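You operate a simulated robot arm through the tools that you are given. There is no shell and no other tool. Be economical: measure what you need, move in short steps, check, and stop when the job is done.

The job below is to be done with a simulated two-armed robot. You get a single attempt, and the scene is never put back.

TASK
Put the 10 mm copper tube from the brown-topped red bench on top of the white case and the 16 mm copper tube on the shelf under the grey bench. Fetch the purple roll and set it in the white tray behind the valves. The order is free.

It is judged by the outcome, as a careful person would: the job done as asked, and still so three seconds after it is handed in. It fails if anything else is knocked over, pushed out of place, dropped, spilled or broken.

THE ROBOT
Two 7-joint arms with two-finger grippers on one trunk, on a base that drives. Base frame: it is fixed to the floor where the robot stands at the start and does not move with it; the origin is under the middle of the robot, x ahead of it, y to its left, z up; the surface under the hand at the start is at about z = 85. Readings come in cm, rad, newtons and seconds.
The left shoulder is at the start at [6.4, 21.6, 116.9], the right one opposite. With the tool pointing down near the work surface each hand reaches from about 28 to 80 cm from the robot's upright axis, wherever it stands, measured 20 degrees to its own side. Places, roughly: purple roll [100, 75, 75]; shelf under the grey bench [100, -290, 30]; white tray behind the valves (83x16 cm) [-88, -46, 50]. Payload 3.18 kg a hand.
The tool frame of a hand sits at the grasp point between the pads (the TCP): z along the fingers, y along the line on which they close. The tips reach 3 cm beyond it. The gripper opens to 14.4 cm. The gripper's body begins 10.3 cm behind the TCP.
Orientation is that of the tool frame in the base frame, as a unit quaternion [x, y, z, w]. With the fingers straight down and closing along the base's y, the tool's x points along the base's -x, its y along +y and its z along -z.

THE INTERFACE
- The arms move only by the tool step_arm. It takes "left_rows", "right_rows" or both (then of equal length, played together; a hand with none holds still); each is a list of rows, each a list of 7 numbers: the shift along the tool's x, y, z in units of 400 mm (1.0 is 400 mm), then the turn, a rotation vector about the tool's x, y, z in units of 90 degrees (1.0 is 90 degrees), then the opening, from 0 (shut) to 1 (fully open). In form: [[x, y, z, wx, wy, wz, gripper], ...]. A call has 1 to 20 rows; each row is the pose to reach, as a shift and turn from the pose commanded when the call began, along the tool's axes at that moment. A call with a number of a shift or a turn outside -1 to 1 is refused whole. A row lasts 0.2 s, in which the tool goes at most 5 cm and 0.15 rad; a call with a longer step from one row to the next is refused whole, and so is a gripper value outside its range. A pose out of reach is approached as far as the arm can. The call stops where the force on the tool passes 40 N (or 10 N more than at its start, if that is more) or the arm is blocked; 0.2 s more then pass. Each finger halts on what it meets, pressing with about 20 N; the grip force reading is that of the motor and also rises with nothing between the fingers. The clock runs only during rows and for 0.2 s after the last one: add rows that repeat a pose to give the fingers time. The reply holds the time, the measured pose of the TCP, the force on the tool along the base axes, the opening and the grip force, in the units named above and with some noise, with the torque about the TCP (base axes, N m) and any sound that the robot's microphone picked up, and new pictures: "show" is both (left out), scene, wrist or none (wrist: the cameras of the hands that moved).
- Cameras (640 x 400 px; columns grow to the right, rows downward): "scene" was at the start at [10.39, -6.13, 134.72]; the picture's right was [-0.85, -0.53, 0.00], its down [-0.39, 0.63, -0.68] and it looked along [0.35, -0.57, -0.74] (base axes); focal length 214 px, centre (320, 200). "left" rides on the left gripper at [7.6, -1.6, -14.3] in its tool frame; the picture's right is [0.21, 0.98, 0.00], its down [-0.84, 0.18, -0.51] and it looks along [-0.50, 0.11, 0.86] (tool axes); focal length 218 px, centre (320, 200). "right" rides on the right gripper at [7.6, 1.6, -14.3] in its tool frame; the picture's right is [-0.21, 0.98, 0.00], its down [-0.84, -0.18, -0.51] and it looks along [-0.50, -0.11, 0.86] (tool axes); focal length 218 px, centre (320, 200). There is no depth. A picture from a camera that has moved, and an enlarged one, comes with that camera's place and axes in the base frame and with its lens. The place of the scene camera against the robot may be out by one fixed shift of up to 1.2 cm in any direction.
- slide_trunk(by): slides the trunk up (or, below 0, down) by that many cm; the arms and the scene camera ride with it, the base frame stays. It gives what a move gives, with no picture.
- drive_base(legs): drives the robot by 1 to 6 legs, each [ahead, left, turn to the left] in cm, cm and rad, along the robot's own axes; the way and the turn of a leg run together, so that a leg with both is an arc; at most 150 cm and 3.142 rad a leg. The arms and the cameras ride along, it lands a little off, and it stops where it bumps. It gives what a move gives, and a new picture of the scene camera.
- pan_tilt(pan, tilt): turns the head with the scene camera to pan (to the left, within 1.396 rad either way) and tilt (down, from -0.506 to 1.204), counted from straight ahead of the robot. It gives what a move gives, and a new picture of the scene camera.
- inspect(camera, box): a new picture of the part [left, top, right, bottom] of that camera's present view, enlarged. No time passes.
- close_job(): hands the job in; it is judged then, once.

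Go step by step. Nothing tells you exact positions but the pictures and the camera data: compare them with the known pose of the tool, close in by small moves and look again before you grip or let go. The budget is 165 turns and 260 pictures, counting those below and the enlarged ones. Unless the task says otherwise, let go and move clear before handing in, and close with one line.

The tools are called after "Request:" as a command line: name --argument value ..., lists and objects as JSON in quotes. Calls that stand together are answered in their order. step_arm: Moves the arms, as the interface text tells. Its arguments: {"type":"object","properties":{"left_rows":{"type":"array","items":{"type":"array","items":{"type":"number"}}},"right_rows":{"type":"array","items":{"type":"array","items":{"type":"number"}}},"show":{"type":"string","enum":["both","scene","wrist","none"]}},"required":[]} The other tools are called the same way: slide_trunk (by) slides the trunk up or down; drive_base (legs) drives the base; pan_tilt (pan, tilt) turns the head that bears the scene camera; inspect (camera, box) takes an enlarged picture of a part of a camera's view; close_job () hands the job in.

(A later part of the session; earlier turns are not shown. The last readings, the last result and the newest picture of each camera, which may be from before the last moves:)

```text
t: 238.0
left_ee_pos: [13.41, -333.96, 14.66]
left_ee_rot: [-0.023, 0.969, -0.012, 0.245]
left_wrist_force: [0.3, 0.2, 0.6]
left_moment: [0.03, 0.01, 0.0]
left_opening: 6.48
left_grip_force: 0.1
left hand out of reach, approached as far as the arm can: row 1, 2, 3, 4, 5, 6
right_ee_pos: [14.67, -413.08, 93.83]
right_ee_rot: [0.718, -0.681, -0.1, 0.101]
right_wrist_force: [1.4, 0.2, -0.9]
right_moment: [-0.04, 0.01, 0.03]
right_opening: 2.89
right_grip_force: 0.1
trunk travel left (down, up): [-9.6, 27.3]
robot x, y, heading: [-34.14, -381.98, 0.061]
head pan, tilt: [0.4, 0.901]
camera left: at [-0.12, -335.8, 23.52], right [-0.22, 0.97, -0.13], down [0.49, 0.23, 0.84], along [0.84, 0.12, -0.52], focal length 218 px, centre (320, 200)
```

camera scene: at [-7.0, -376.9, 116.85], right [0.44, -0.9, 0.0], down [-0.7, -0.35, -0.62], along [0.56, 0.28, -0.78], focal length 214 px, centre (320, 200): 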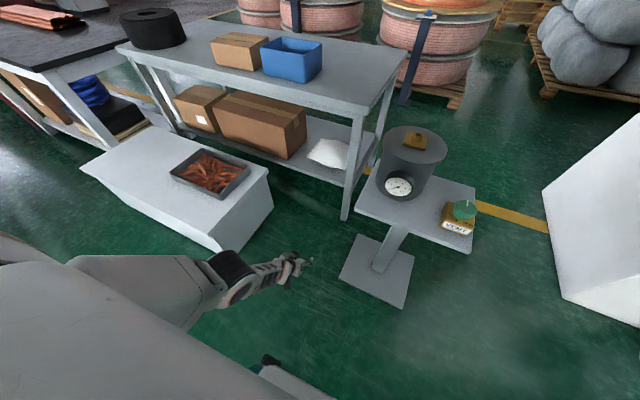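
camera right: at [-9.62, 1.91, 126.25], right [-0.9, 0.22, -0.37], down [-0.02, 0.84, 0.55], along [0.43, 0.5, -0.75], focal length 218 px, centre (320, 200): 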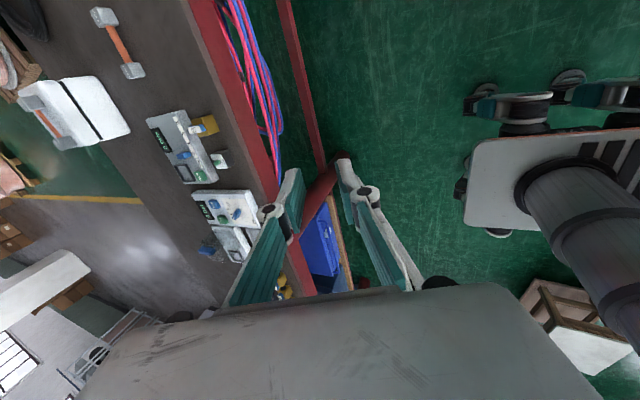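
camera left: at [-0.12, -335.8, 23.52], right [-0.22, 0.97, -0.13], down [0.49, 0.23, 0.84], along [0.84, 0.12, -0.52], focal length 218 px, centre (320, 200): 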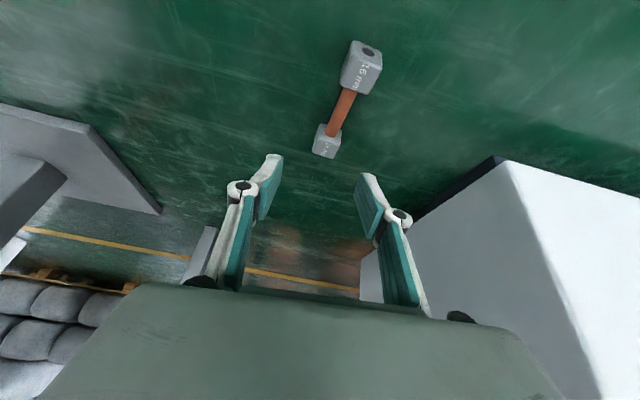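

Request:
slide_trunk --by -7

Request:
step_arm --left_rows '[[0, 0, 0.02, 0, 0, 0, 0.45], [0, 0, 0.03, 0, 0, 0, 0.45]]' --show "wrist"

```text
t: 238.9
left_ee_pos: [1.27, -333.22, 3.06]
left_ee_rot: [-0.027, 0.986, -0.004, 0.167]
left_wrist_force: [0.2, 5.9, 2.4]
left_moment: [-0.69, 0.06, -0.26]
left_opening: 0.49
left_grip_force: 4.8
right_ee_pos: [14.68, -413.37, 86.86]
right_ee_rot: [0.718, -0.68, -0.104, 0.103]
right_wrist_force: [0.1, 0.4, 0.3]
right_moment: [0.03, -0.06, -0.05]
right_opening: 2.86
right_grip_force: 0.1
trunk travel left (down, up): [-2.9, 34.0]
robot x, y, heading: [-34.06, -381.79, 0.055]
head pan, tilt: [0.4, 0.901]
stopped: the force on the tool passed its limit at 54 N (the readings are from after the stop); the commanded pose is now the measured one
```

```text
t: 239.2
left_ee_pos: [1.31, -333.98, 2.75]
left_ee_rot: [-0.028, 0.986, -0.01, 0.165]
left_wrist_force: [2.6, 0.1, 6.9]
left_moment: [0.09, -0.03, -0.07]
left_opening: 7.16
left_grip_force: 0.1
left hand out of reach, approached as far as the arm can: row 1
right_ee_pos: [14.69, -413.2, 86.72]
right_ee_rot: [0.718, -0.681, -0.104, 0.105]
right_wrist_force: [0.5, 0.1, -0.1]
right_moment: [-0.05, 0.02, -0.01]
right_opening: 2.87
right_grip_force: 0.1
trunk travel left (down, up): [-2.9, 34.0]
robot x, y, heading: [-33.96, -381.89, 0.057]
head pan, tilt: [0.4, 0.901]
stopped in row 1 (left hand): the force on the tool passed its limit at 67 N (the readings are from after the stop); the commanded pose is now the measured one
camera left: at [-10.53, -335.8, 13.8], right [-0.25, 0.96, -0.1], down [0.62, 0.23, 0.75], along [0.74, 0.13, -0.66], focal length 218 px, centre (320, 200)
```

left: 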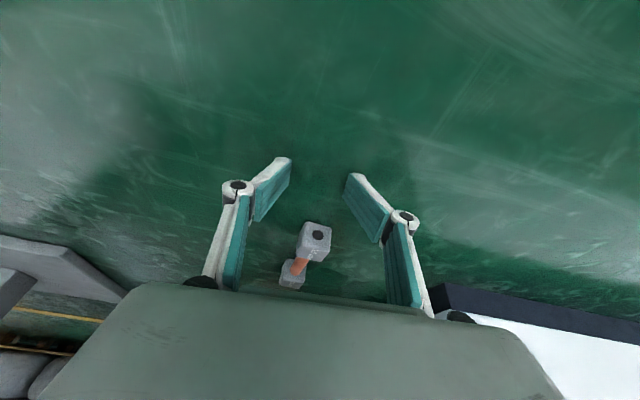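

The hand can touch the floor here, just 12 cm short of the tube. Lifting 5 cm, then driving ahead so the fingers straddle it.

Request:
step_arm --left_rows '[[0, 0, -0.04, 0, 0, 0, 0.45], [0, 0, -0.08, 0, 0, 0, 0.45], [0, 0, -0.125, 0, 0, 0, 0.45], [0, 0, -0.125, 0, 0, 0, 0.45]]' --show "none"

Request:
drive_base --legs '[[12.6, 0.4, 0]]'

Request:
inspect --camera "left" --box '[0, 0, 640, 400]'

```text
t: 239.5
left_ee_pos: [1.31, -333.87, 2.82]
left_ee_rot: [-0.027, 0.986, -0.012, 0.167]
left_wrist_force: [-3.7, -4.5, 21.2]
left_moment: [-0.09, 0.13, 0.06]
left_opening: 0.0
left_grip_force: 31.2
left hand out of reach, approached as far as the arm can: row 1
right_ee_pos: [14.78, -413.09, 86.79]
right_ee_rot: [0.719, -0.679, -0.105, 0.106]
right_wrist_force: [0.5, 0.5, -1.2]
right_moment: [-0.06, 0.08, 0.04]
right_opening: 2.89
right_grip_force: 0.2
trunk travel left (down, up): [-2.9, 34.0]
robot x, y, heading: [-34.38, -381.91, 0.062]
head pan, tilt: [0.4, 0.901]
stopped in row 1 (left hand): the force on the tool passed its limit at 58 N (the readings are from after the stop); the commanded pose is now the measured one
```

```text
t: 241.0
left_ee_pos: [14.19, -332.7, 2.86]
left_ee_rot: [-0.027, 0.986, -0.011, 0.166]
left_wrist_force: [0.3, 0.0, 3.5]
left_moment: [0.01, 0.02, 0.0]
left_opening: 0.0
left_grip_force: 31.1
right_ee_pos: [27.62, -412.17, 86.8]
right_ee_rot: [0.718, -0.68, -0.104, 0.104]
right_wrist_force: [0.3, -0.4, 0.0]
right_moment: [0.0, 0.0, 0.03]
right_opening: 2.89
right_grip_force: 0.1
trunk travel left (down, up): [-2.9, 34.0]
robot x, y, heading: [-21.11, -380.76, 0.053]
head pan, tilt: [0.4, 0.901]
stopped in leg 1: the force on the tool passed its limit at 56 N (the readings are from after the stop); the commanded pose is now the measured one
camera scene: at [12.52, -375.33, 108.0], right [0.44, -0.9, 0.0], down [-0.7, -0.35, -0.62], along [0.56, 0.27, -0.78], focal length 214 px, centre (320, 200)
```

scene: 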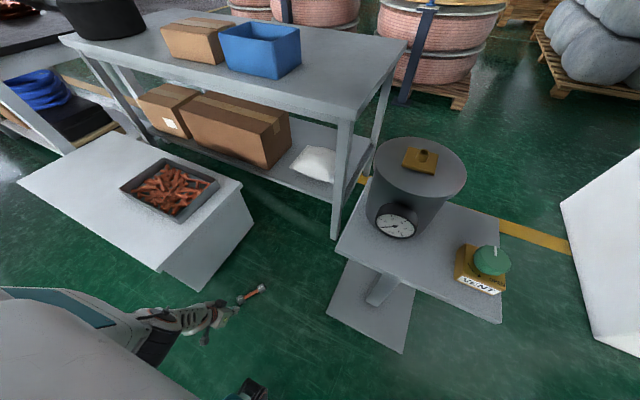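

```text
1.00 times, centred on (320, 200) of left (not enlarged: the box is as wide or as high as the picture)
camera zoom: at [2.4, -334.59, 13.87], right [-0.24, 0.96, -0.1], down [0.62, 0.23, 0.75], along [0.75, 0.12, -0.65], focal length 218 px, centre (320, 200)
```

zoom: 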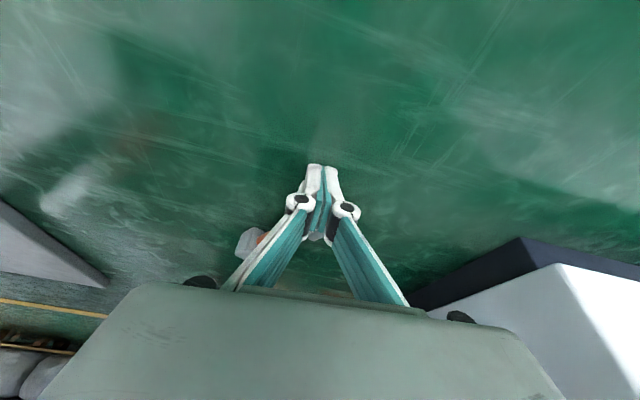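

The lift was stopped by the force limit and the drive pushed the tube a bit. Freeing the hand upward first.

Request:
slide_trunk --by 6

Request:
inspect --camera "scene" --box '[150, 230, 370, 370]'

```text
t: 242.0
left_ee_pos: [26.55, -331.93, 13.71]
left_ee_rot: [-0.023, 0.968, -0.009, 0.248]
left_wrist_force: [0.2, 0.1, 0.4]
left_moment: [0.01, -0.05, 0.02]
left_opening: 6.48
left_grip_force: 0.1
right_ee_pos: [27.7, -412.03, 92.48]
right_ee_rot: [0.718, -0.68, -0.105, 0.106]
right_wrist_force: [-0.1, 0.1, 0.0]
right_moment: [0.07, 0.08, 0.03]
right_opening: 2.85
right_grip_force: 0.1
trunk travel left (down, up): [-8.9, 28.0]
robot x, y, heading: [-20.99, -380.64, 0.061]
head pan, tilt: [0.4, 0.901]
```

```text
2.86 times, centred on (260, 300) of scene
camera zoom: at [6.84, -375.62, 115.88], right [0.44, -0.9, 0.0], down [-0.7, -0.35, -0.62], along [0.56, 0.27, -0.78], focal length 613 px, centre (491, -86)
```

zoom: 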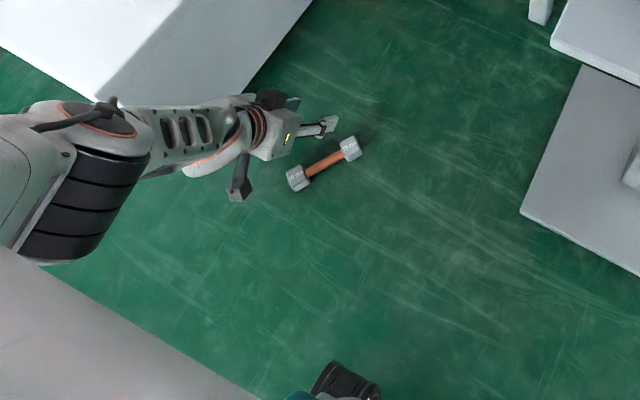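

The tube is at (24.3, -334.2), yawed about -0.6 rad. I'll take the base round so that I face along the tube with the hand high, keeping away from box and pedestal.

Request:
drive_base --legs '[[-35, 0, 0], [0, 25, 0], [0, 0, -0.58]]'

```text
t: 248.4
left_ee_pos: [9.09, -342.82, 13.97]
left_ee_rot: [0.258, 0.933, -0.081, 0.237]
left_wrist_force: [0.4, 0.3, -0.3]
left_moment: [0.0, 0.02, -0.01]
left_opening: 6.48
left_grip_force: 0.0
right_ee_pos: [-34.49, -410.14, 92.81]
right_ee_rot: [-0.491, 0.858, 0.13, -0.071]
right_wrist_force: [-0.4, -0.7, 0.3]
right_moment: [0.02, 0.01, -0.01]
right_opening: 2.87
right_grip_force: 0.0
trunk travel left (down, up): [-8.9, 28.0]
robot x, y, heading: [-57.76, -357.0, -0.532]
head pan, tilt: [0.4, 0.901]
camera scene: at [-32.04, -367.99, 115.97], right [-0.13, -0.99, 0.0], down [-0.78, 0.1, -0.62], along [0.62, -0.08, -0.78], focal length 214 px, centre (320, 200)
```

scene: 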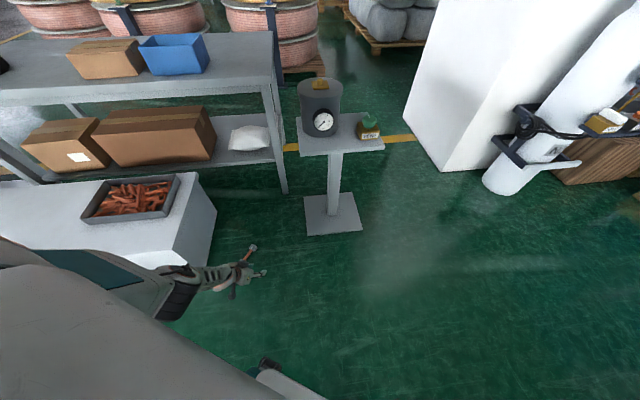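

Request:
drive_base --legs '[[0, 15, 0], [13, 0, 0]]'

Request:
inspect --camera "left" --box '[0, 0, 640, 400]'

```text
t: 251.2
left_ee_pos: [27.43, -335.92, 13.99]
left_ee_rot: [0.256, 0.934, -0.081, 0.237]
left_wrist_force: [-0.8, -0.2, 0.4]
left_moment: [0.03, -0.02, 0.0]
left_opening: 6.49
left_grip_force: 0.1
right_ee_pos: [-15.86, -403.32, 92.71]
right_ee_rot: [-0.492, 0.858, 0.13, -0.071]
right_wrist_force: [0.1, -0.4, 0.7]
right_moment: [0.02, 0.04, -0.01]
right_opening: 2.89
right_grip_force: 0.1
trunk travel left (down, up): [-8.9, 28.0]
robot x, y, heading: [-39.11, -350.1, -0.523]
head pan, tilt: [0.4, 0.901]
camera scene: at [-13.58, -361.27, 115.95], right [-0.13, -0.99, 0.0], down [-0.78, 0.1, -0.62], along [0.62, -0.08, -0.78], focal length 214 px, centre (320, 200)
```

scene: 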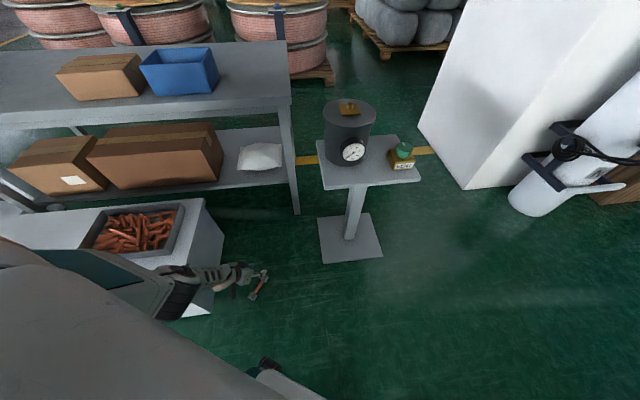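

```text
1.00 times, centred on (320, 200) of left (not enlarged: the box is as wide or as high as the picture)
camera zoom: at [15.04, -330.16, 22.73], right [0.35, 0.93, -0.13], down [0.53, -0.08, 0.85], along [0.78, -0.36, -0.52], focal length 218 px, centre (320, 200)
```

zoom: 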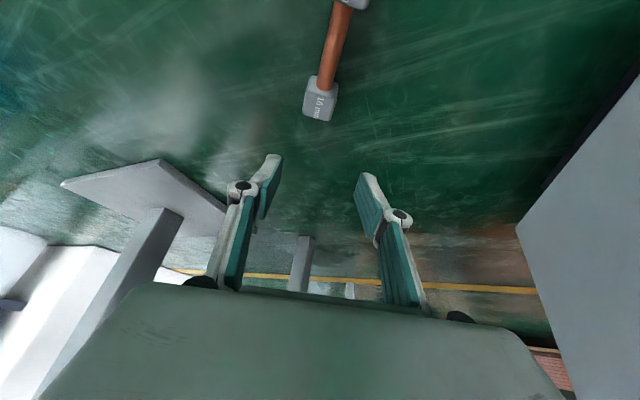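

The hand yaw matches the tube. Driving 7.6 ahead and 2 right so that the lowering swing lands on it.

Request:
drive_base --legs '[[7.6, -2.2, 0]]'

Request:
slide_trunk --by -3.5

Request:
inspect --camera "left" --box '[0, 0, 640, 400]'

```text
t: 252.3
left_ee_pos: [32.9, -341.74, 13.88]
left_ee_rot: [0.255, 0.934, -0.08, 0.237]
left_wrist_force: [0.3, -0.1, -0.1]
left_moment: [-0.03, 0.02, -0.01]
left_opening: 6.5
left_grip_force: 0.1
right_ee_pos: [-10.44, -409.05, 92.8]
right_ee_rot: [-0.492, 0.858, 0.131, -0.07]
right_wrist_force: [0.4, -0.1, -0.2]
right_moment: [0.03, 0.03, 0.03]
right_opening: 2.89
right_grip_force: 0.1
trunk travel left (down, up): [-8.9, 28.0]
robot x, y, heading: [-33.95, -356.06, -0.523]
head pan, tilt: [0.4, 0.901]
camera scene: at [-8.15, -367.01, 115.95], right [-0.13, -0.99, 0.0], down [-0.78, 0.1, -0.62], along [0.62, -0.08, -0.78], focal length 214 px, centre (320, 200)
```

scene: 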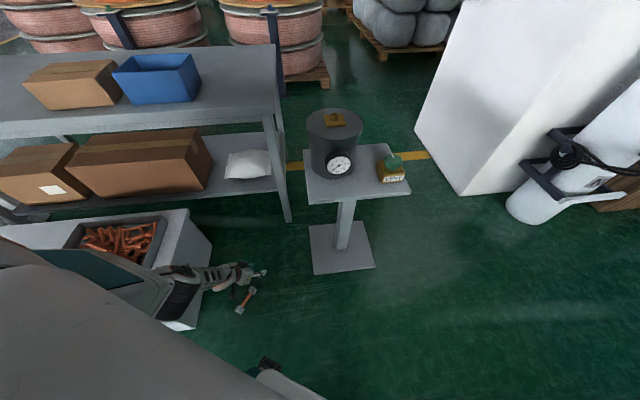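

```text
t: 253.1
left_ee_pos: [26.91, -338.21, 7.16]
left_ee_rot: [0.257, 0.945, -0.069, 0.192]
left_wrist_force: [-0.1, 0.7, -0.2]
left_moment: [0.03, 0.05, 0.01]
left_opening: 6.49
left_grip_force: 0.1
right_ee_pos: [-10.51, -408.96, 89.32]
right_ee_rot: [-0.492, 0.858, 0.129, -0.07]
right_wrist_force: [-0.1, 0.2, 0.3]
right_moment: [0.0, -0.03, -0.01]
right_opening: 2.85
right_grip_force: 0.1
trunk travel left (down, up): [-5.4, 31.5]
robot x, y, heading: [-34.2, -355.85, -0.529]
head pan, tilt: [0.4, 0.901]
```

```text
1.00 times, centred on (320, 200) of left (not enlarged: the box is as wide or as high as the picture)
camera zoom: at [15.3, -332.83, 17.33], right [0.34, 0.93, -0.11], down [0.6, -0.12, 0.79], along [0.73, -0.34, -0.6], focal length 218 px, centre (320, 200)
```

zoom: 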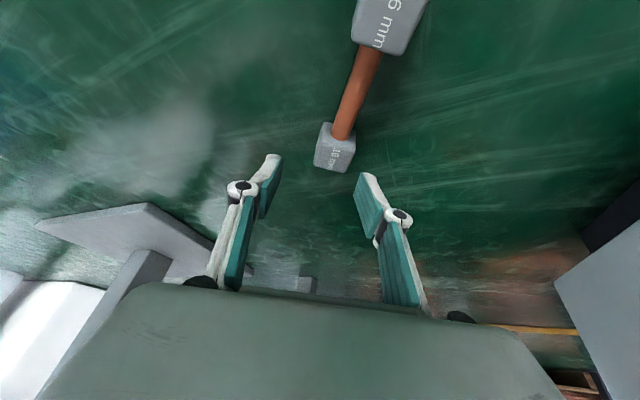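

Good. Small base correction, then the last 2 cm down.

Request:
drive_base --legs '[[-1.3, 1.1, 0]]'

Request:
slide_trunk --by -1.7

Request:
inspect --camera "left" --box '[160, 50, 480, 250]'

```text
t: 253.8
left_ee_pos: [26.05, -336.55, 7.13]
left_ee_rot: [0.257, 0.945, -0.068, 0.19]
left_wrist_force: [-0.2, -0.2, 0.3]
left_moment: [-0.03, -0.03, 0.02]
left_opening: 6.47
left_grip_force: 0.0
right_ee_pos: [-11.13, -407.32, 89.33]
right_ee_rot: [-0.492, 0.858, 0.129, -0.07]
right_wrist_force: [-0.5, 0.8, -0.6]
right_moment: [-0.01, -0.02, -0.01]
right_opening: 2.88
right_grip_force: 0.1
trunk travel left (down, up): [-5.4, 31.5]
robot x, y, heading: [-34.07, -354.53, -0.526]
head pan, tilt: [0.4, 0.901]
camera scene: at [-5.67, -367.15, 111.32], right [-0.13, -0.99, 0.0], down [-0.78, 0.1, -0.62], along [0.62, -0.08, -0.78], focal length 214 px, centre (320, 200)
```

scene: 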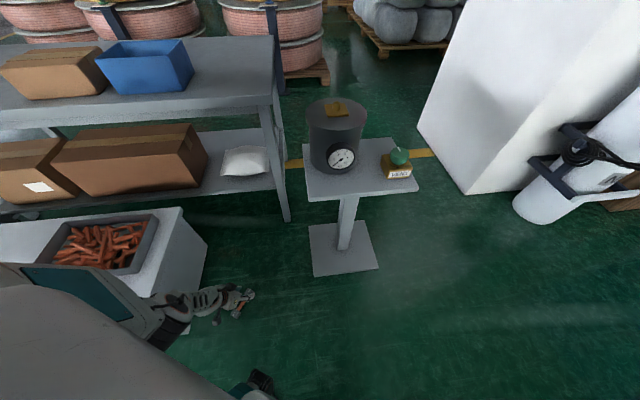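

```text
t: 254.5
left_ee_pos: [23.86, -335.07, 4.47]
left_ee_rot: [0.259, 0.948, -0.065, 0.174]
left_wrist_force: [-0.6, -0.4, 0.1]
left_moment: [0.02, 0.06, -0.03]
left_opening: 6.45
left_grip_force: 0.1
right_ee_pos: [-11.18, -407.29, 87.54]
right_ee_rot: [-0.492, 0.858, 0.128, -0.07]
right_wrist_force: [0.0, -0.2, 0.1]
right_moment: [0.01, -0.08, 0.0]
right_opening: 2.86
right_grip_force: 0.1
trunk travel left (down, up): [-3.7, 33.2]
robot x, y, heading: [-34.65, -354.5, -0.524]
head pan, tilt: [0.4, 0.901]
```

```text
2.00 times, centred on (320, 150) of left
camera zoom: at [12.61, -329.97, 15.0], right [0.33, 0.94, -0.11], down [0.62, -0.13, 0.77], along [0.71, -0.32, -0.63], focal length 436 px, centre (320, 300)
```

zoom: 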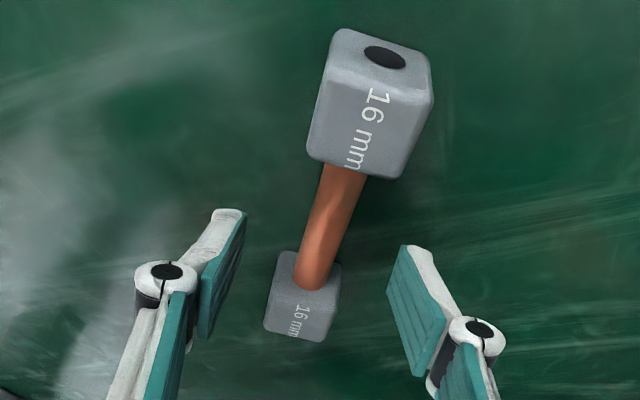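

Aligned. Lowering 0.6 more, then closing.

Request:
slide_trunk --by -0.6

Request:
step_arm --left_rows '[[0, 0, 0, 0, 0, 0, 0.3], [0, 0, 0, 0, 0, 0, 0.15], [0, 0, 0, 0, 0, 0, 0], [0, 0, 0, 0, 0, 0, 0], [0, 0, 0, 0, 0, 0, 0]]' --show "wrist"

```text
t: 255.0
left_ee_pos: [23.73, -334.98, 3.8]
left_ee_rot: [0.258, 0.948, -0.065, 0.172]
left_wrist_force: [-0.5, -0.2, 0.8]
left_moment: [0.0, 0.01, -0.02]
left_opening: 6.46
left_grip_force: 0.0
right_ee_pos: [-11.25, -407.49, 87.04]
right_ee_rot: [-0.492, 0.858, 0.129, -0.071]
right_wrist_force: [-0.6, 1.3, 0.1]
right_moment: [-0.02, 0.0, 0.01]
right_opening: 2.88
right_grip_force: 0.1
trunk travel left (down, up): [-3.1, 33.8]
robot x, y, heading: [-34.86, -354.12, -0.53]
head pan, tilt: [0.4, 0.901]
```

```text
t: 256.2
left_ee_pos: [23.71, -335.16, 3.84]
left_ee_rot: [0.258, 0.948, -0.066, 0.173]
left_wrist_force: [-0.3, -1.4, 1.2]
left_moment: [-0.09, -0.16, -0.1]
left_opening: 1.57
left_grip_force: 19.9
right_ee_pos: [-11.21, -407.49, 86.9]
right_ee_rot: [-0.492, 0.858, 0.131, -0.071]
right_wrist_force: [0.1, -1.0, 0.0]
right_moment: [-0.01, 0.0, 0.0]
right_opening: 2.86
right_grip_force: 0.0
trunk travel left (down, up): [-3.1, 33.8]
robot x, y, heading: [-34.65, -354.43, -0.531]
head pan, tilt: [0.4, 0.901]
camera left: at [12.54, -329.92, 14.28], right [0.33, 0.94, -0.11], down [0.62, -0.13, 0.77], along [0.71, -0.32, -0.63], focal length 218 px, centre (320, 200)
```

left: 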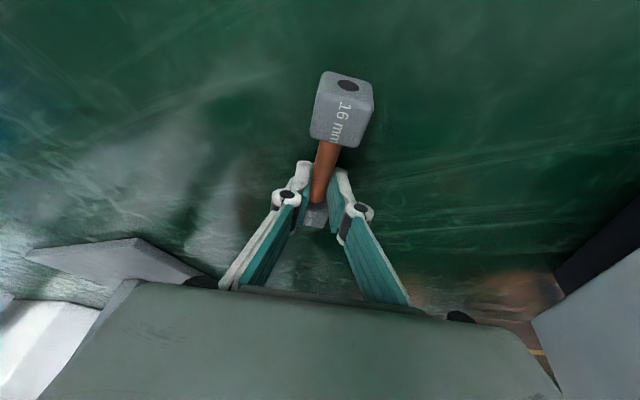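

Gripped again (1.57 cm). Lifting slowly with the trunk and raising the right hand further out of the way.

Request:
slide_trunk --by 9

Request:
step_arm --right_rows '[[0, 0, -0.09, 0, 0, 0, 0.2], [0, 0, -0.18, 0, 0, 0, 0.2], [0, 0, -0.27, 0, 0, 0, 0.2], [0, 0, -0.36, 0, 0, 0, 0.2], [0, 0, -0.45, 0, 0, 0, 0.2], [0, 0, -0.54, 0, 0, 0, 0.2]]' --show "none"

Request:
inspect --camera "left" --box '[0, 0, 640, 400]'

```text
t: 257.5
left_ee_pos: [41.51, -345.4, 23.77]
left_ee_rot: [0.252, 0.911, -0.101, 0.31]
left_wrist_force: [0.1, 0.9, -2.1]
left_moment: [0.02, -0.01, 0.02]
left_opening: 1.53
left_grip_force: 20.2
right_ee_pos: [-10.87, -407.49, 95.71]
right_ee_rot: [-0.492, 0.858, 0.132, -0.071]
right_wrist_force: [0.8, -0.5, -0.4]
right_moment: [0.02, 0.06, 0.0]
right_opening: 2.87
right_grip_force: 0.1
trunk travel left (down, up): [-12.1, 24.8]
robot x, y, heading: [-34.35, -354.14, -0.527]
head pan, tilt: [0.4, 0.901]
```

```text
t: 258.9
left_ee_pos: [41.62, -345.45, 23.97]
left_ee_rot: [0.251, 0.911, -0.102, 0.312]
left_wrist_force: [0.6, 0.3, -1.1]
left_moment: [0.01, -0.02, 0.0]
left_opening: 1.52
left_grip_force: 19.7
right_ee_pos: [-5.9, -410.32, 116.25]
right_ee_rot: [-0.492, 0.858, 0.128, -0.069]
right_wrist_force: [-0.3, -0.4, 0.3]
right_moment: [0.0, 0.01, -0.01]
right_opening: 2.87
right_grip_force: 0.1
trunk travel left (down, up): [-12.1, 24.8]
robot x, y, heading: [-34.3, -354.12, -0.527]
head pan, tilt: [0.4, 0.901]
```

```text
1.00 times, centred on (320, 200) of left (not enlarged: the box is as wide or as high as the picture)
camera zoom: at [28.11, -338.97, 30.43], right [0.37, 0.92, -0.16], down [0.4, 0.0, 0.92], along [0.84, -0.4, -0.37], focal length 218 px, centre (320, 200)
```

zoom: 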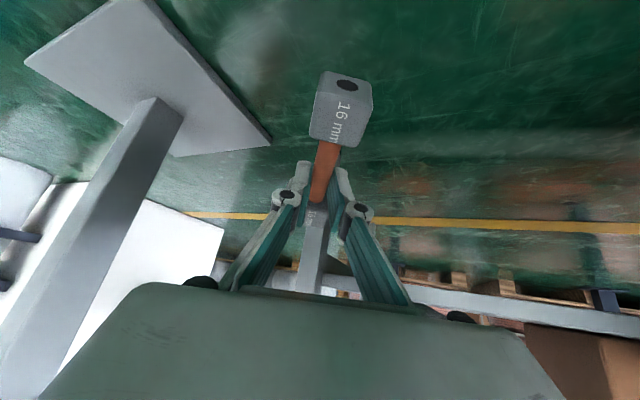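

Held well. Raising a bit more and checking the pose before approaching.

Request:
slide_trunk --by 8

Request:
drive_base --legs '[[0, 22, 0], [0, 0, 0.08]]'

Request:
pan_tilt --pan 0.5 --tilt 0.75

```text
t: 260.1
left_ee_pos: [53.07, -352.1, 46.5]
left_ee_rot: [0.241, 0.864, -0.131, 0.422]
left_wrist_force: [0.5, 0.6, -2.8]
left_moment: [-0.03, -0.03, 0.01]
left_opening: 1.56
left_grip_force: 19.7
right_ee_pos: [-14.01, -405.67, 134.14]
right_ee_rot: [-0.498, 0.867, 0.02, -0.006]
right_wrist_force: [0.7, -0.2, -0.6]
right_moment: [0.02, 0.09, -0.03]
right_opening: 2.86
right_grip_force: 0.1
trunk travel left (down, up): [-20.1, 16.8]
robot x, y, heading: [-34.3, -354.9, -0.528]
head pan, tilt: [0.4, 0.901]
```

```text
t: 263.1
left_ee_pos: [63.96, -325.23, 46.79]
left_ee_rot: [0.204, 0.873, -0.114, 0.429]
left_wrist_force: [0.1, 0.1, -1.5]
left_moment: [-0.01, 0.02, -0.04]
left_opening: 1.53
left_grip_force: 20.5
right_ee_pos: [1.53, -383.95, 134.3]
right_ee_rot: [-0.533, 0.846, 0.018, -0.006]
right_wrist_force: [1.0, 0.1, -0.8]
right_moment: [-0.03, 0.01, 0.0]
right_opening: 2.87
right_grip_force: 0.2
trunk travel left (down, up): [-20.1, 16.8]
robot x, y, heading: [-23.31, -334.9, -0.444]
head pan, tilt: [0.4, 0.901]
camera scene: at [-6.99, -338.54, 129.11], right [-0.04, -1.0, 0.0], down [-0.78, 0.03, -0.62], along [0.62, -0.03, -0.78], focal length 214 px, centre (320, 200)
```

scene: 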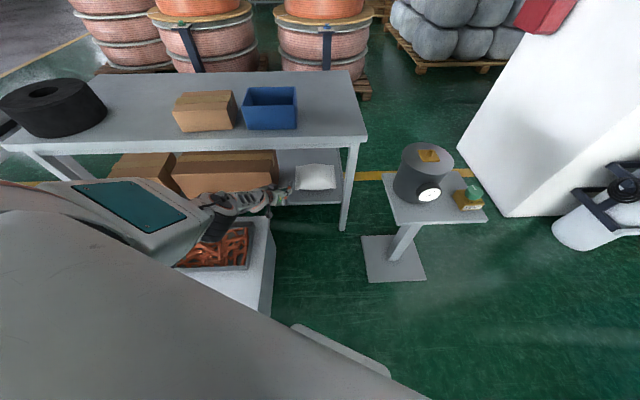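

```text
t: 263.8
left_ee_pos: [63.89, -325.34, 46.81]
left_ee_rot: [0.206, 0.873, -0.113, 0.428]
left_wrist_force: [-0.4, 0.0, -0.4]
left_moment: [0.01, -0.01, -0.02]
left_opening: 1.52
left_grip_force: 19.7
right_ee_pos: [1.35, -384.09, 134.34]
right_ee_rot: [-0.533, 0.846, 0.018, -0.007]
right_wrist_force: [0.0, 0.2, -0.6]
right_moment: [0.01, -0.01, -0.03]
right_opening: 2.85
right_grip_force: 0.0
trunk travel left (down, up): [-20.1, 16.8]
robot x, y, heading: [-22.95, -334.88, -0.439]
head pan, tilt: [0.499, 0.75]
camera scene: at [-6.31, -337.82, 130.3], right [0.06, -1.0, 0.0], down [-0.68, -0.04, -0.73], along [0.73, 0.04, -0.68], focal length 214 px, centre (320, 200)
```

scene: 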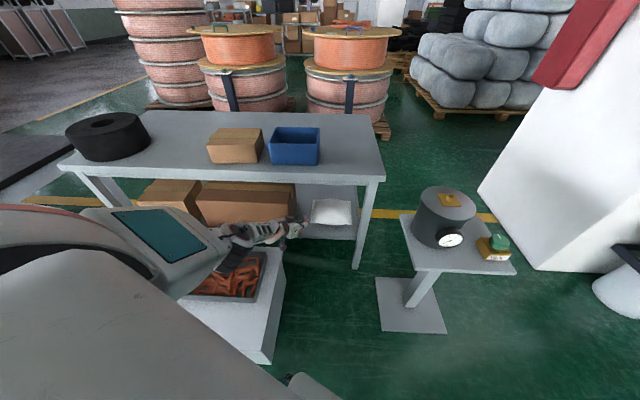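

Still held. The gripper is before the gap with the tube nose-up. I'll level it most of the way and straighten yaw here, outside the bench.

Request:
step_arm --left_rows '[[0, 0, 0, -0.025, 0.062, -0.019, 0], [0, 0, 0, -0.05, 0.125, -0.038, 0], [0, 0, 0, -0.075, 0.187, -0.058, 0], [0, 0, 0, -0.101, 0.25, -0.077, 0], [0, 0, 0, -0.101, 0.25, -0.077, 0]]' --show "both"

```text
t: 265.0
left_ee_pos: [63.7, -324.05, 46.27]
left_ee_rot: [0.155, 0.938, -0.067, 0.302]
left_wrist_force: [-0.2, 0.4, -1.1]
left_moment: [-0.01, -0.01, 0.0]
left_opening: 1.51
left_grip_force: 19.9
left hand out of reach, approached as far as the arm can: row 1, 2, 3, 4, 5
right_ee_pos: [1.32, -383.9, 134.31]
right_ee_rot: [-0.533, 0.846, 0.018, -0.006]
right_wrist_force: [-0.2, 0.1, -0.8]
right_moment: [-0.01, 0.01, -0.02]
right_opening: 2.91
right_grip_force: 0.0
trunk travel left (down, up): [-20.1, 16.8]
robot x, y, heading: [-23.15, -334.83, -0.443]
head pan, tilt: [0.499, 0.75]
camera scene: at [-6.31, -337.8, 130.3], right [0.06, -1.0, 0.0], down [-0.68, -0.04, -0.73], along [0.73, 0.04, -0.68], focal length 214 px, centre (320, 200)
camera left: at [49.45, -320.55, 53.31], right [0.16, 0.97, -0.15], down [0.43, 0.07, 0.9], along [0.89, -0.21, -0.41], focal length 218 px, centre (320, 200)
```

scene: 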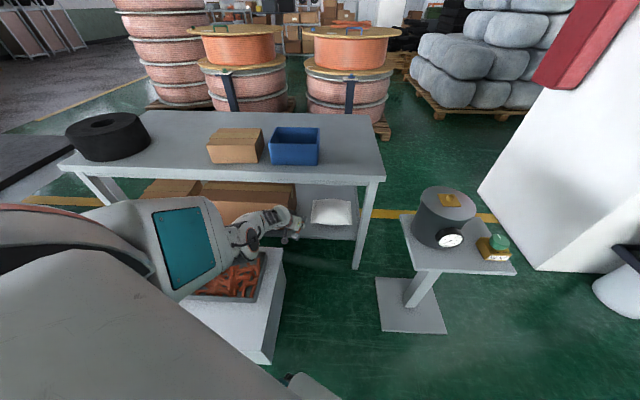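
left: 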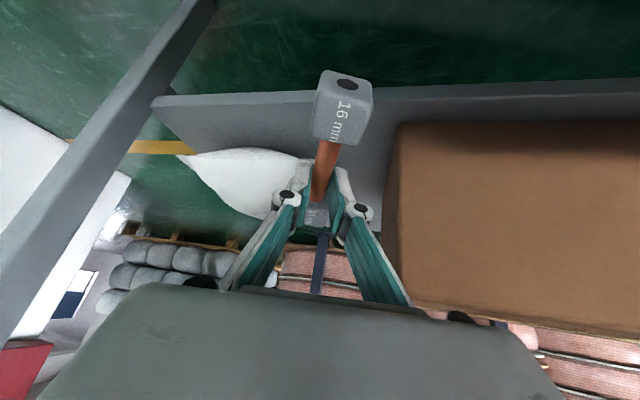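

The view confirms the gap between carton and bag. I'll go 6 cm ahead, then lower partly with the trunk (which also steepens the hand), still just outside.

Request:
drive_base --legs '[[6, 1, 0]]'

Request:
slide_trunk --by -3.5

Request:
inspect --camera "left" --box '[0, 0, 640, 400]'

Request:
inspect --camera "scene" --box '[120, 120, 440, 320]'

```text
t: 266.0
left_ee_pos: [69.5, -325.79, 46.26]
left_ee_rot: [0.156, 0.938, -0.067, 0.302]
left_wrist_force: [0.2, 0.3, -1.8]
left_moment: [0.03, 0.0, 0.02]
left_opening: 1.53
left_grip_force: 19.6
right_ee_pos: [7.22, -385.72, 134.15]
right_ee_rot: [-0.533, 0.846, 0.018, -0.006]
right_wrist_force: [1.2, -0.1, 0.4]
right_moment: [0.0, 0.06, 0.0]
right_opening: 2.91
right_grip_force: 0.1
trunk travel left (down, up): [-20.1, 16.8]
robot x, y, heading: [-17.38, -336.27, -0.448]
head pan, tilt: [0.499, 0.75]
camera scene: at [-0.42, -339.49, 130.28], right [0.06, -1.0, 0.0], down [-0.68, -0.04, -0.73], along [0.73, 0.04, -0.68], focal length 214 px, centre (320, 200)
```

scene: 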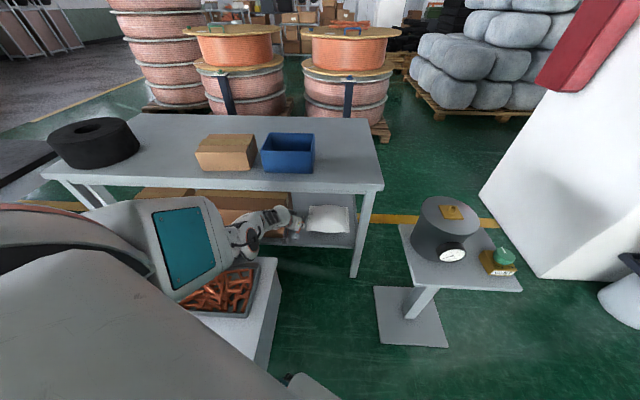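

```text
t: 266.8
left_ee_pos: [65.75, -323.91, 37.21]
left_ee_rot: [0.159, 0.95, -0.056, 0.262]
left_wrist_force: [-0.7, -0.1, -1.3]
left_moment: [0.0, 0.05, 0.02]
left_opening: 1.53
left_grip_force: 19.7
right_ee_pos: [6.92, -385.68, 131.05]
right_ee_rot: [-0.532, 0.846, 0.015, -0.005]
right_wrist_force: [-1.3, 0.7, 1.0]
right_moment: [-0.05, -0.05, 0.03]
right_opening: 2.9
right_grip_force: 0.1
trunk travel left (down, up): [-16.6, 20.3]
robot x, y, heading: [-17.27, -336.45, -0.445]
head pan, tilt: [0.499, 0.75]
```

```text
1.00 times, centred on (320, 200) of left (not enlarged: the box is as wide or as high as the picture)
camera zoom: at [52.07, -320.69, 45.44], right [0.15, 0.98, -0.13], down [0.5, 0.04, 0.86], along [0.85, -0.2, -0.49], focal length 218 px, centre (320, 200)
```

zoom: 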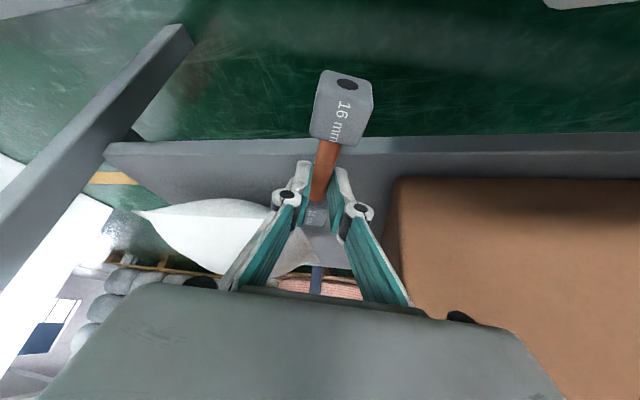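

```text
2.00 times, centred on (280, 220) of scene
camera zoom: at [2.18, -340.77, 126.58], right [0.05, -1.0, 0.0], down [-0.68, -0.04, -0.73], along [0.73, 0.04, -0.68], focal length 429 px, centre (400, 160)
```

zoom: 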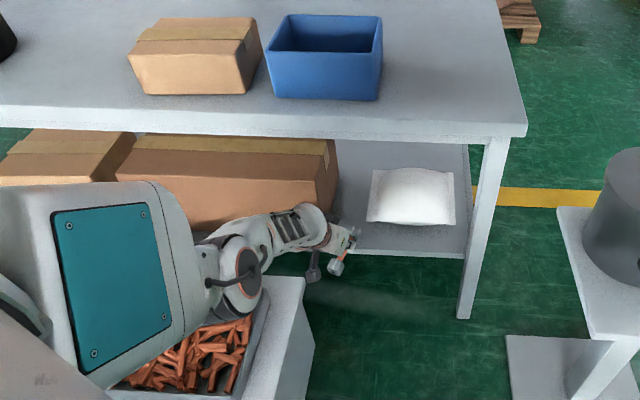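

Clear: elbow well above the tray, tube just above shelf height. Driving straight in, first half.

Request:
drive_base --legs '[[5.2, 3, 0]]'

Request:
inspect --camera "left" --box '[0, 0, 640, 400]'

```text
t: 267.8
left_ee_pos: [71.48, -323.17, 36.77]
left_ee_rot: [0.158, 0.951, -0.055, 0.26]
left_wrist_force: [-0.5, 0.3, -1.8]
left_moment: [-0.03, -0.02, -0.01]
left_opening: 1.52
left_grip_force: 20.4
right_ee_pos: [13.1, -385.09, 130.82]
right_ee_rot: [-0.533, 0.846, 0.018, -0.005]
right_wrist_force: [0.7, -0.3, 0.1]
right_moment: [-0.03, 0.04, 0.01]
right_opening: 2.91
right_grip_force: 0.1
trunk travel left (down, up): [-16.6, 20.3]
robot x, y, heading: [-11.61, -335.98, -0.44]
head pan, tilt: [0.499, 0.75]
camera scene: at [8.45, -340.22, 126.49], right [0.06, -1.0, 0.0], down [-0.68, -0.04, -0.73], along [0.73, 0.04, -0.68], focal length 214 px, centre (320, 200)
```

scene: 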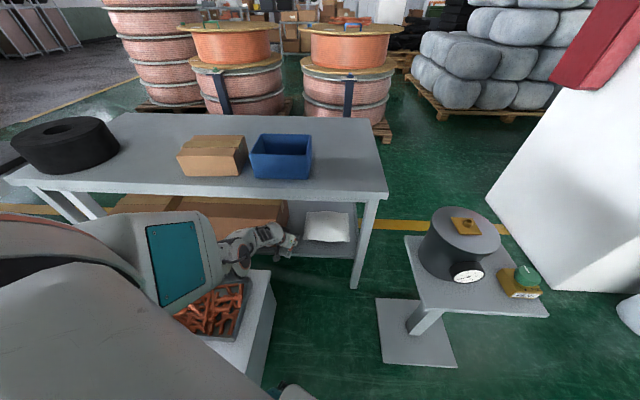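

```text
1.00 times, centred on (320, 200) of left (not enlarged: the box is as wide or as high as the picture)
camera zoom: at [57.97, -319.99, 45.13], right [0.15, 0.98, -0.13], down [0.51, 0.04, 0.86], along [0.85, -0.2, -0.49], focal length 218 px, centre (320, 200)
```

zoom: 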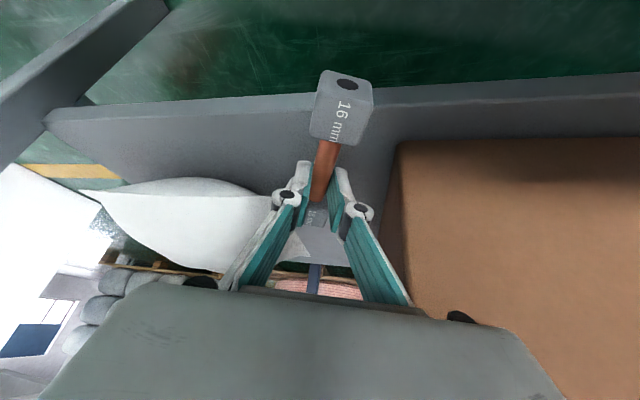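

The gripper body would near the carton, so I'll aim slightly right: TCP about (76.7, -327.5).

Request:
drive_base --legs '[[0, -2.5, 0], [6.5, 0.8, 0]]'

Request:
inspect --camera "left" --box '[0, 0, 640, 400]'

Request:
inspect --camera "scene" --box '[160, 150, 420, 310]'

```text
t: 269.2
left_ee_pos: [76.51, -327.51, 36.75]
left_ee_rot: [0.158, 0.951, -0.055, 0.259]
left_wrist_force: [-0.4, 0.1, -1.9]
left_moment: [-0.02, 0.0, -0.01]
left_opening: 1.54
left_grip_force: 19.9
right_ee_pos: [18.24, -389.35, 130.83]
right_ee_rot: [-0.533, 0.846, 0.017, -0.006]
right_wrist_force: [0.6, -1.3, -0.2]
right_moment: [0.0, 0.06, 0.01]
right_opening: 2.86
right_grip_force: 0.1
trunk travel left (down, up): [-16.6, 20.3]
robot x, y, heading: [-6.5, -340.27, -0.44]
head pan, tilt: [0.499, 0.75]
camera scene: at [13.44, -344.59, 126.49], right [0.06, -1.0, 0.0], down [-0.68, -0.04, -0.73], along [0.73, 0.04, -0.68], focal length 214 px, centre (320, 200)
```

scene: 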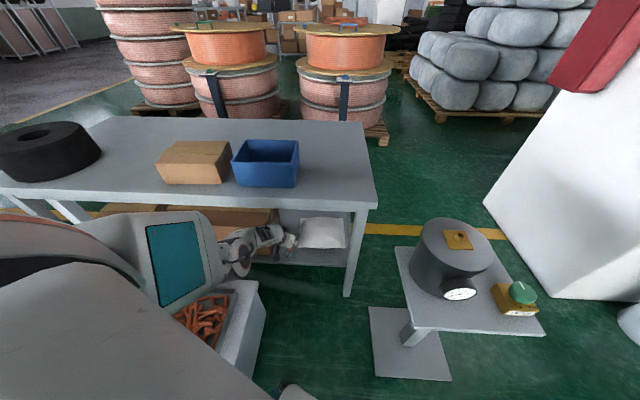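

```text
1.00 times, centred on (320, 200) of left (not enlarged: the box is as wide or as high as the picture)
camera zoom: at [62.96, -324.36, 45.14], right [0.15, 0.98, -0.13], down [0.51, 0.04, 0.86], along [0.85, -0.2, -0.49], focal length 218 px, centre (320, 200)
```

zoom: 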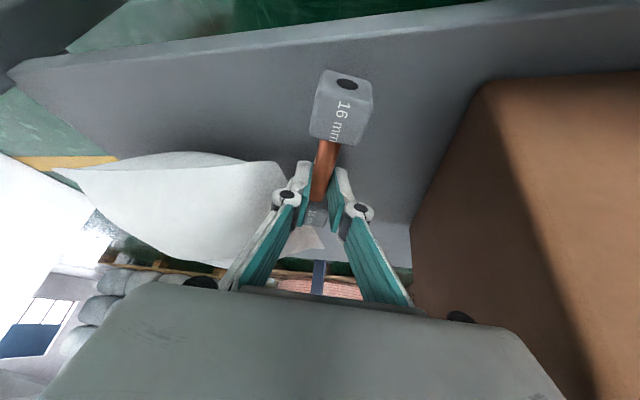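

```text
2.46 times, centred on (290, 230) of scene
camera zoom: at [13.44, -344.59, 126.49], right [0.06, -1.0, 0.0], down [-0.68, -0.04, -0.73], along [0.73, 0.04, -0.68], focal length 528 px, centre (394, 126)
```

zoom: 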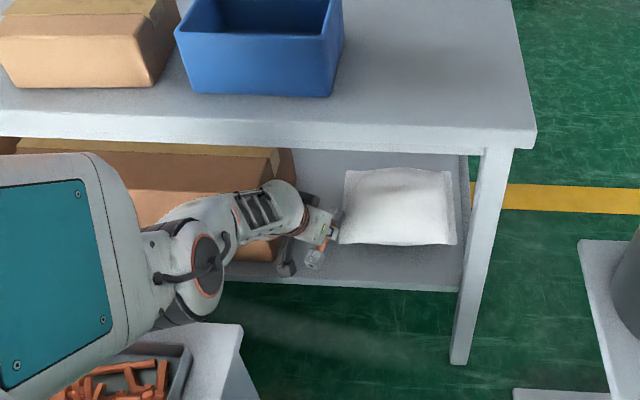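

Over the shelf, between carton and bag. Lowering gently.

Request:
slide_trunk --by -0.6

Request:
inspect --camera "left" --box '[0, 0, 640, 400]'

```text
t: 269.8
left_ee_pos: [76.24, -327.39, 35.62]
left_ee_rot: [0.159, 0.952, -0.054, 0.255]
left_wrist_force: [0.1, 0.4, -0.6]
left_moment: [-0.02, -0.01, 0.03]
left_opening: 1.52
left_grip_force: 19.6
right_ee_pos: [18.07, -389.26, 130.13]
right_ee_rot: [-0.533, 0.846, 0.017, -0.006]
right_wrist_force: [-0.6, -0.8, -0.3]
right_moment: [-0.05, -0.08, 0.0]
right_opening: 2.85
right_grip_force: 0.0
trunk travel left (down, up): [-16.0, 20.9]
robot x, y, heading: [-6.61, -340.05, -0.444]
head pan, tilt: [0.499, 0.75]
```

```text
1.00 times, centred on (320, 200) of left (not enlarged: the box is as wide or as high as the picture)
camera zoom: at [62.73, -324.2, 44.14], right [0.15, 0.98, -0.13], down [0.51, 0.03, 0.86], along [0.85, -0.2, -0.5], focal length 218 px, centre (320, 200)
```

zoom: 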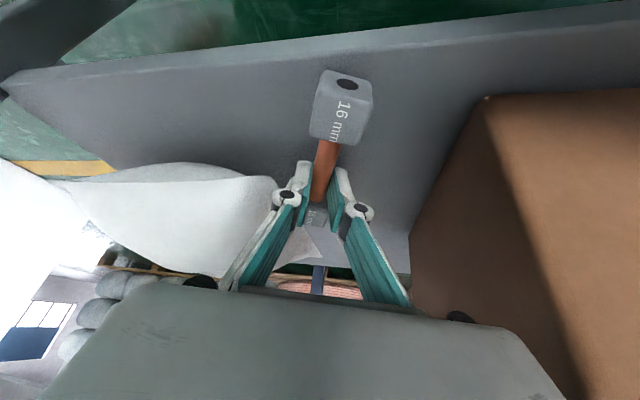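

Request:
slide_trunk --by -0.5

```text
t: 270.3
left_ee_pos: [76.1, -327.09, 34.67]
left_ee_rot: [0.159, 0.953, -0.055, 0.252]
left_wrist_force: [-0.1, 0.2, -0.5]
left_moment: [0.03, 0.0, -0.05]
left_opening: 1.54
left_grip_force: 20.0
right_ee_pos: [17.97, -389.29, 129.68]
right_ee_rot: [-0.533, 0.846, 0.017, -0.005]
right_wrist_force: [1.3, -0.1, 0.0]
right_moment: [-0.05, -0.01, -0.02]
right_opening: 2.86
right_grip_force: 0.1
trunk travel left (down, up): [-15.5, 21.4]
robot x, y, heading: [-6.54, -340.24, -0.442]
head pan, tilt: [0.499, 0.75]
```

No contact yet. Levelling the tube by pitching 9° before touching down.

Request:
step_arm --left_rows '[[0, 0, 0, 0, 0.05, 0, 0], [0, 0, 0, 0, 0.1, 0, 0], [0, 0, 0, 0, 0.1, 0, 0]]' --show "wrist"

```text
t: 271.1
left_ee_pos: [74.66, -324.66, 34.5]
left_ee_rot: [0.165, 0.964, -0.062, 0.197]
left_wrist_force: [-0.3, 0.0, -0.6]
left_moment: [0.02, 0.02, -0.01]
left_opening: 1.52
left_grip_force: 20.0
left hand out of reach, approached as far as the arm can: row 1, 2, 3
right_ee_pos: [18.09, -389.54, 129.61]
right_ee_rot: [-0.533, 0.846, 0.017, -0.006]
right_wrist_force: [0.2, -0.6, -0.8]
right_moment: [0.01, -0.02, -0.03]
right_opening: 2.87
right_grip_force: 0.1
trunk travel left (down, up): [-15.5, 21.4]
robot x, y, heading: [-6.28, -340.04, -0.441]
head pan, tilt: [0.499, 0.75]
camera left: at [62.34, -321.33, 44.6], right [0.15, 0.98, -0.14], down [0.61, 0.02, 0.79], along [0.78, -0.21, -0.59], focal length 218 px, centre (320, 200)
```

left: 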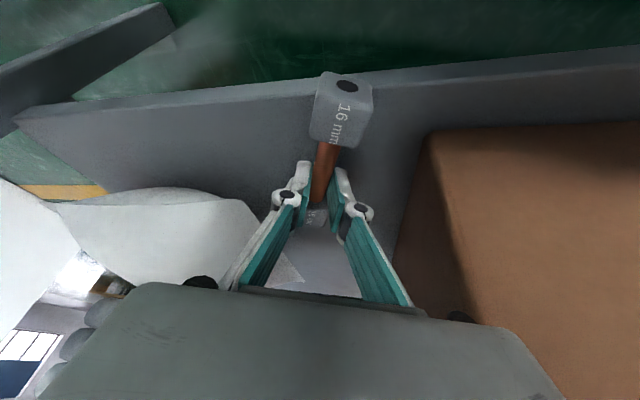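

Nearly level (4°). Shifting 3 cm deeper and slightly right so the near cap is well on the shelf.

Request:
drive_base --legs '[[3, -1.6, 0]]'

Request:
inspect --camera "left" --box '[0, 0, 640, 400]'

```text
t: 272.0
left_ee_pos: [76.72, -327.2, 34.54]
left_ee_rot: [0.164, 0.964, -0.063, 0.198]
left_wrist_force: [-0.4, -0.3, -1.9]
left_moment: [0.04, -0.01, 0.01]
left_opening: 1.54
left_grip_force: 20.3
right_ee_pos: [20.18, -392.26, 129.59]
right_ee_rot: [-0.534, 0.845, 0.019, -0.006]
right_wrist_force: [0.1, -0.3, -0.4]
right_moment: [0.08, 0.04, -0.01]
right_opening: 2.86
right_grip_force: 0.0
trunk travel left (down, up): [-15.5, 21.4]
robot x, y, heading: [-4.65, -343.1, -0.44]
head pan, tilt: [0.499, 0.75]
camera scene: at [16.4, -347.83, 125.25], right [0.06, -1.0, 0.0], down [-0.68, -0.04, -0.73], along [0.73, 0.04, -0.68], focal length 214 px, centre (320, 200)
```

scene: 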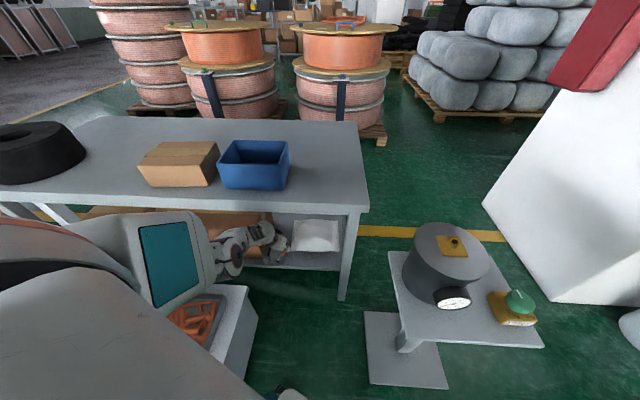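

```text
1.00 times, centred on (320, 200) of left (not enlarged: the box is as wide or as high as the picture)
camera zoom: at [64.33, -324.02, 44.6], right [0.15, 0.98, -0.14], down [0.61, 0.02, 0.79], along [0.78, -0.21, -0.59], focal length 218 px, centre (320, 200)
```

zoom: 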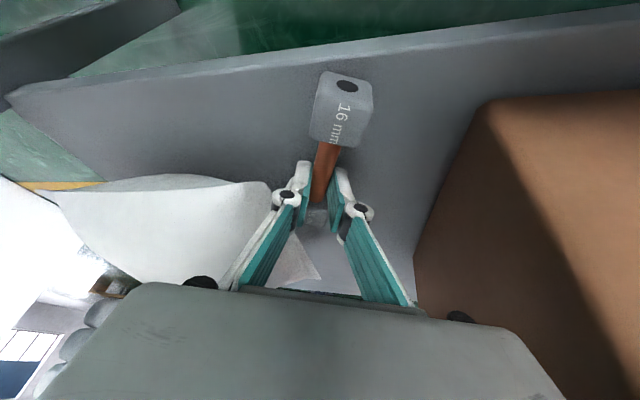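

Well placed. Lowering in small steps until contact.

Request:
slide_trunk --by -0.5

Request:
slide_trunk --by -0.4

```text
t: 272.5
left_ee_pos: [76.53, -327.2, 33.71]
left_ee_rot: [0.165, 0.965, -0.063, 0.195]
left_wrist_force: [-1.0, 0.2, -1.3]
left_moment: [-0.03, -0.04, 0.02]
left_opening: 1.53
left_grip_force: 19.8
right_ee_pos: [20.12, -392.14, 129.16]
right_ee_rot: [-0.532, 0.847, 0.018, -0.006]
right_wrist_force: [0.3, 0.4, 0.5]
right_moment: [-0.04, -0.02, 0.02]
right_opening: 2.88
right_grip_force: 0.2
trunk travel left (down, up): [-15.0, 21.9]
robot x, y, heading: [-4.35, -342.74, -0.441]
head pan, tilt: [0.499, 0.75]
```

```text
t: 273.1
left_ee_pos: [76.86, -327.2, 33.33]
left_ee_rot: [0.164, 0.965, -0.063, 0.195]
left_wrist_force: [2.1, -1.7, 5.6]
left_moment: [-0.05, -0.16, 0.02]
left_opening: 1.52
left_grip_force: 20.1
right_ee_pos: [20.07, -392.23, 128.81]
right_ee_rot: [-0.534, 0.845, 0.018, -0.005]
right_wrist_force: [0.1, 0.3, 0.0]
right_moment: [-0.02, 0.0, 0.01]
right_opening: 2.89
right_grip_force: 0.1
trunk travel left (down, up): [-14.6, 22.3]
robot x, y, heading: [-4.22, -342.67, -0.437]
head pan, tilt: [0.499, 0.75]
```

Contact with the shelf. Opening the fingers.

Request:
step_arm --left_rows '[[0, 0, 0, 0, 0, 0, 0.18], [0, 0, 0, 0, 0, 0, 0.26], [0, 0, 0, 0, 0, 0, 0.33], [0, 0, 0, 0, 0, 0, 0.33]]' --show "wrist"

```text
t: 274.1
left_ee_pos: [76.55, -327.16, 33.08]
left_ee_rot: [0.165, 0.965, -0.063, 0.194]
left_wrist_force: [-0.7, -1.3, 2.8]
left_moment: [0.01, 0.05, -0.02]
left_opening: 4.96
left_grip_force: 0.0
right_ee_pos: [20.1, -392.3, 128.7]
right_ee_rot: [-0.533, 0.846, 0.018, -0.005]
right_wrist_force: [0.9, 0.1, 0.0]
right_moment: [0.02, 0.01, -0.01]
right_opening: 2.9
right_grip_force: 0.0
trunk travel left (down, up): [-14.6, 22.3]
robot x, y, heading: [-4.63, -343.14, -0.447]
head pan, tilt: [0.499, 0.75]
camera left: at [64.28, -323.85, 43.25], right [0.15, 0.98, -0.14], down [0.62, 0.01, 0.79], along [0.77, -0.21, -0.6], focal length 218 px, centre (320, 200)
```

left: 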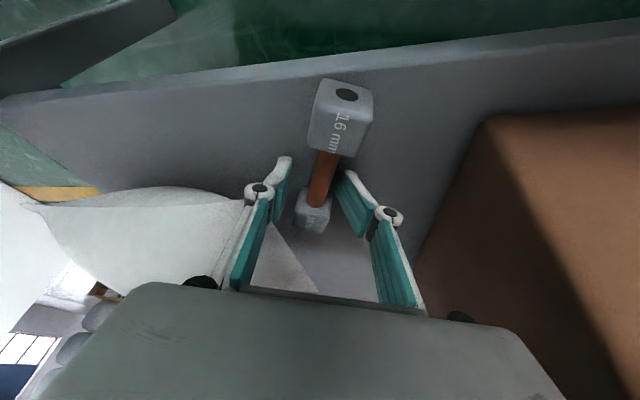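

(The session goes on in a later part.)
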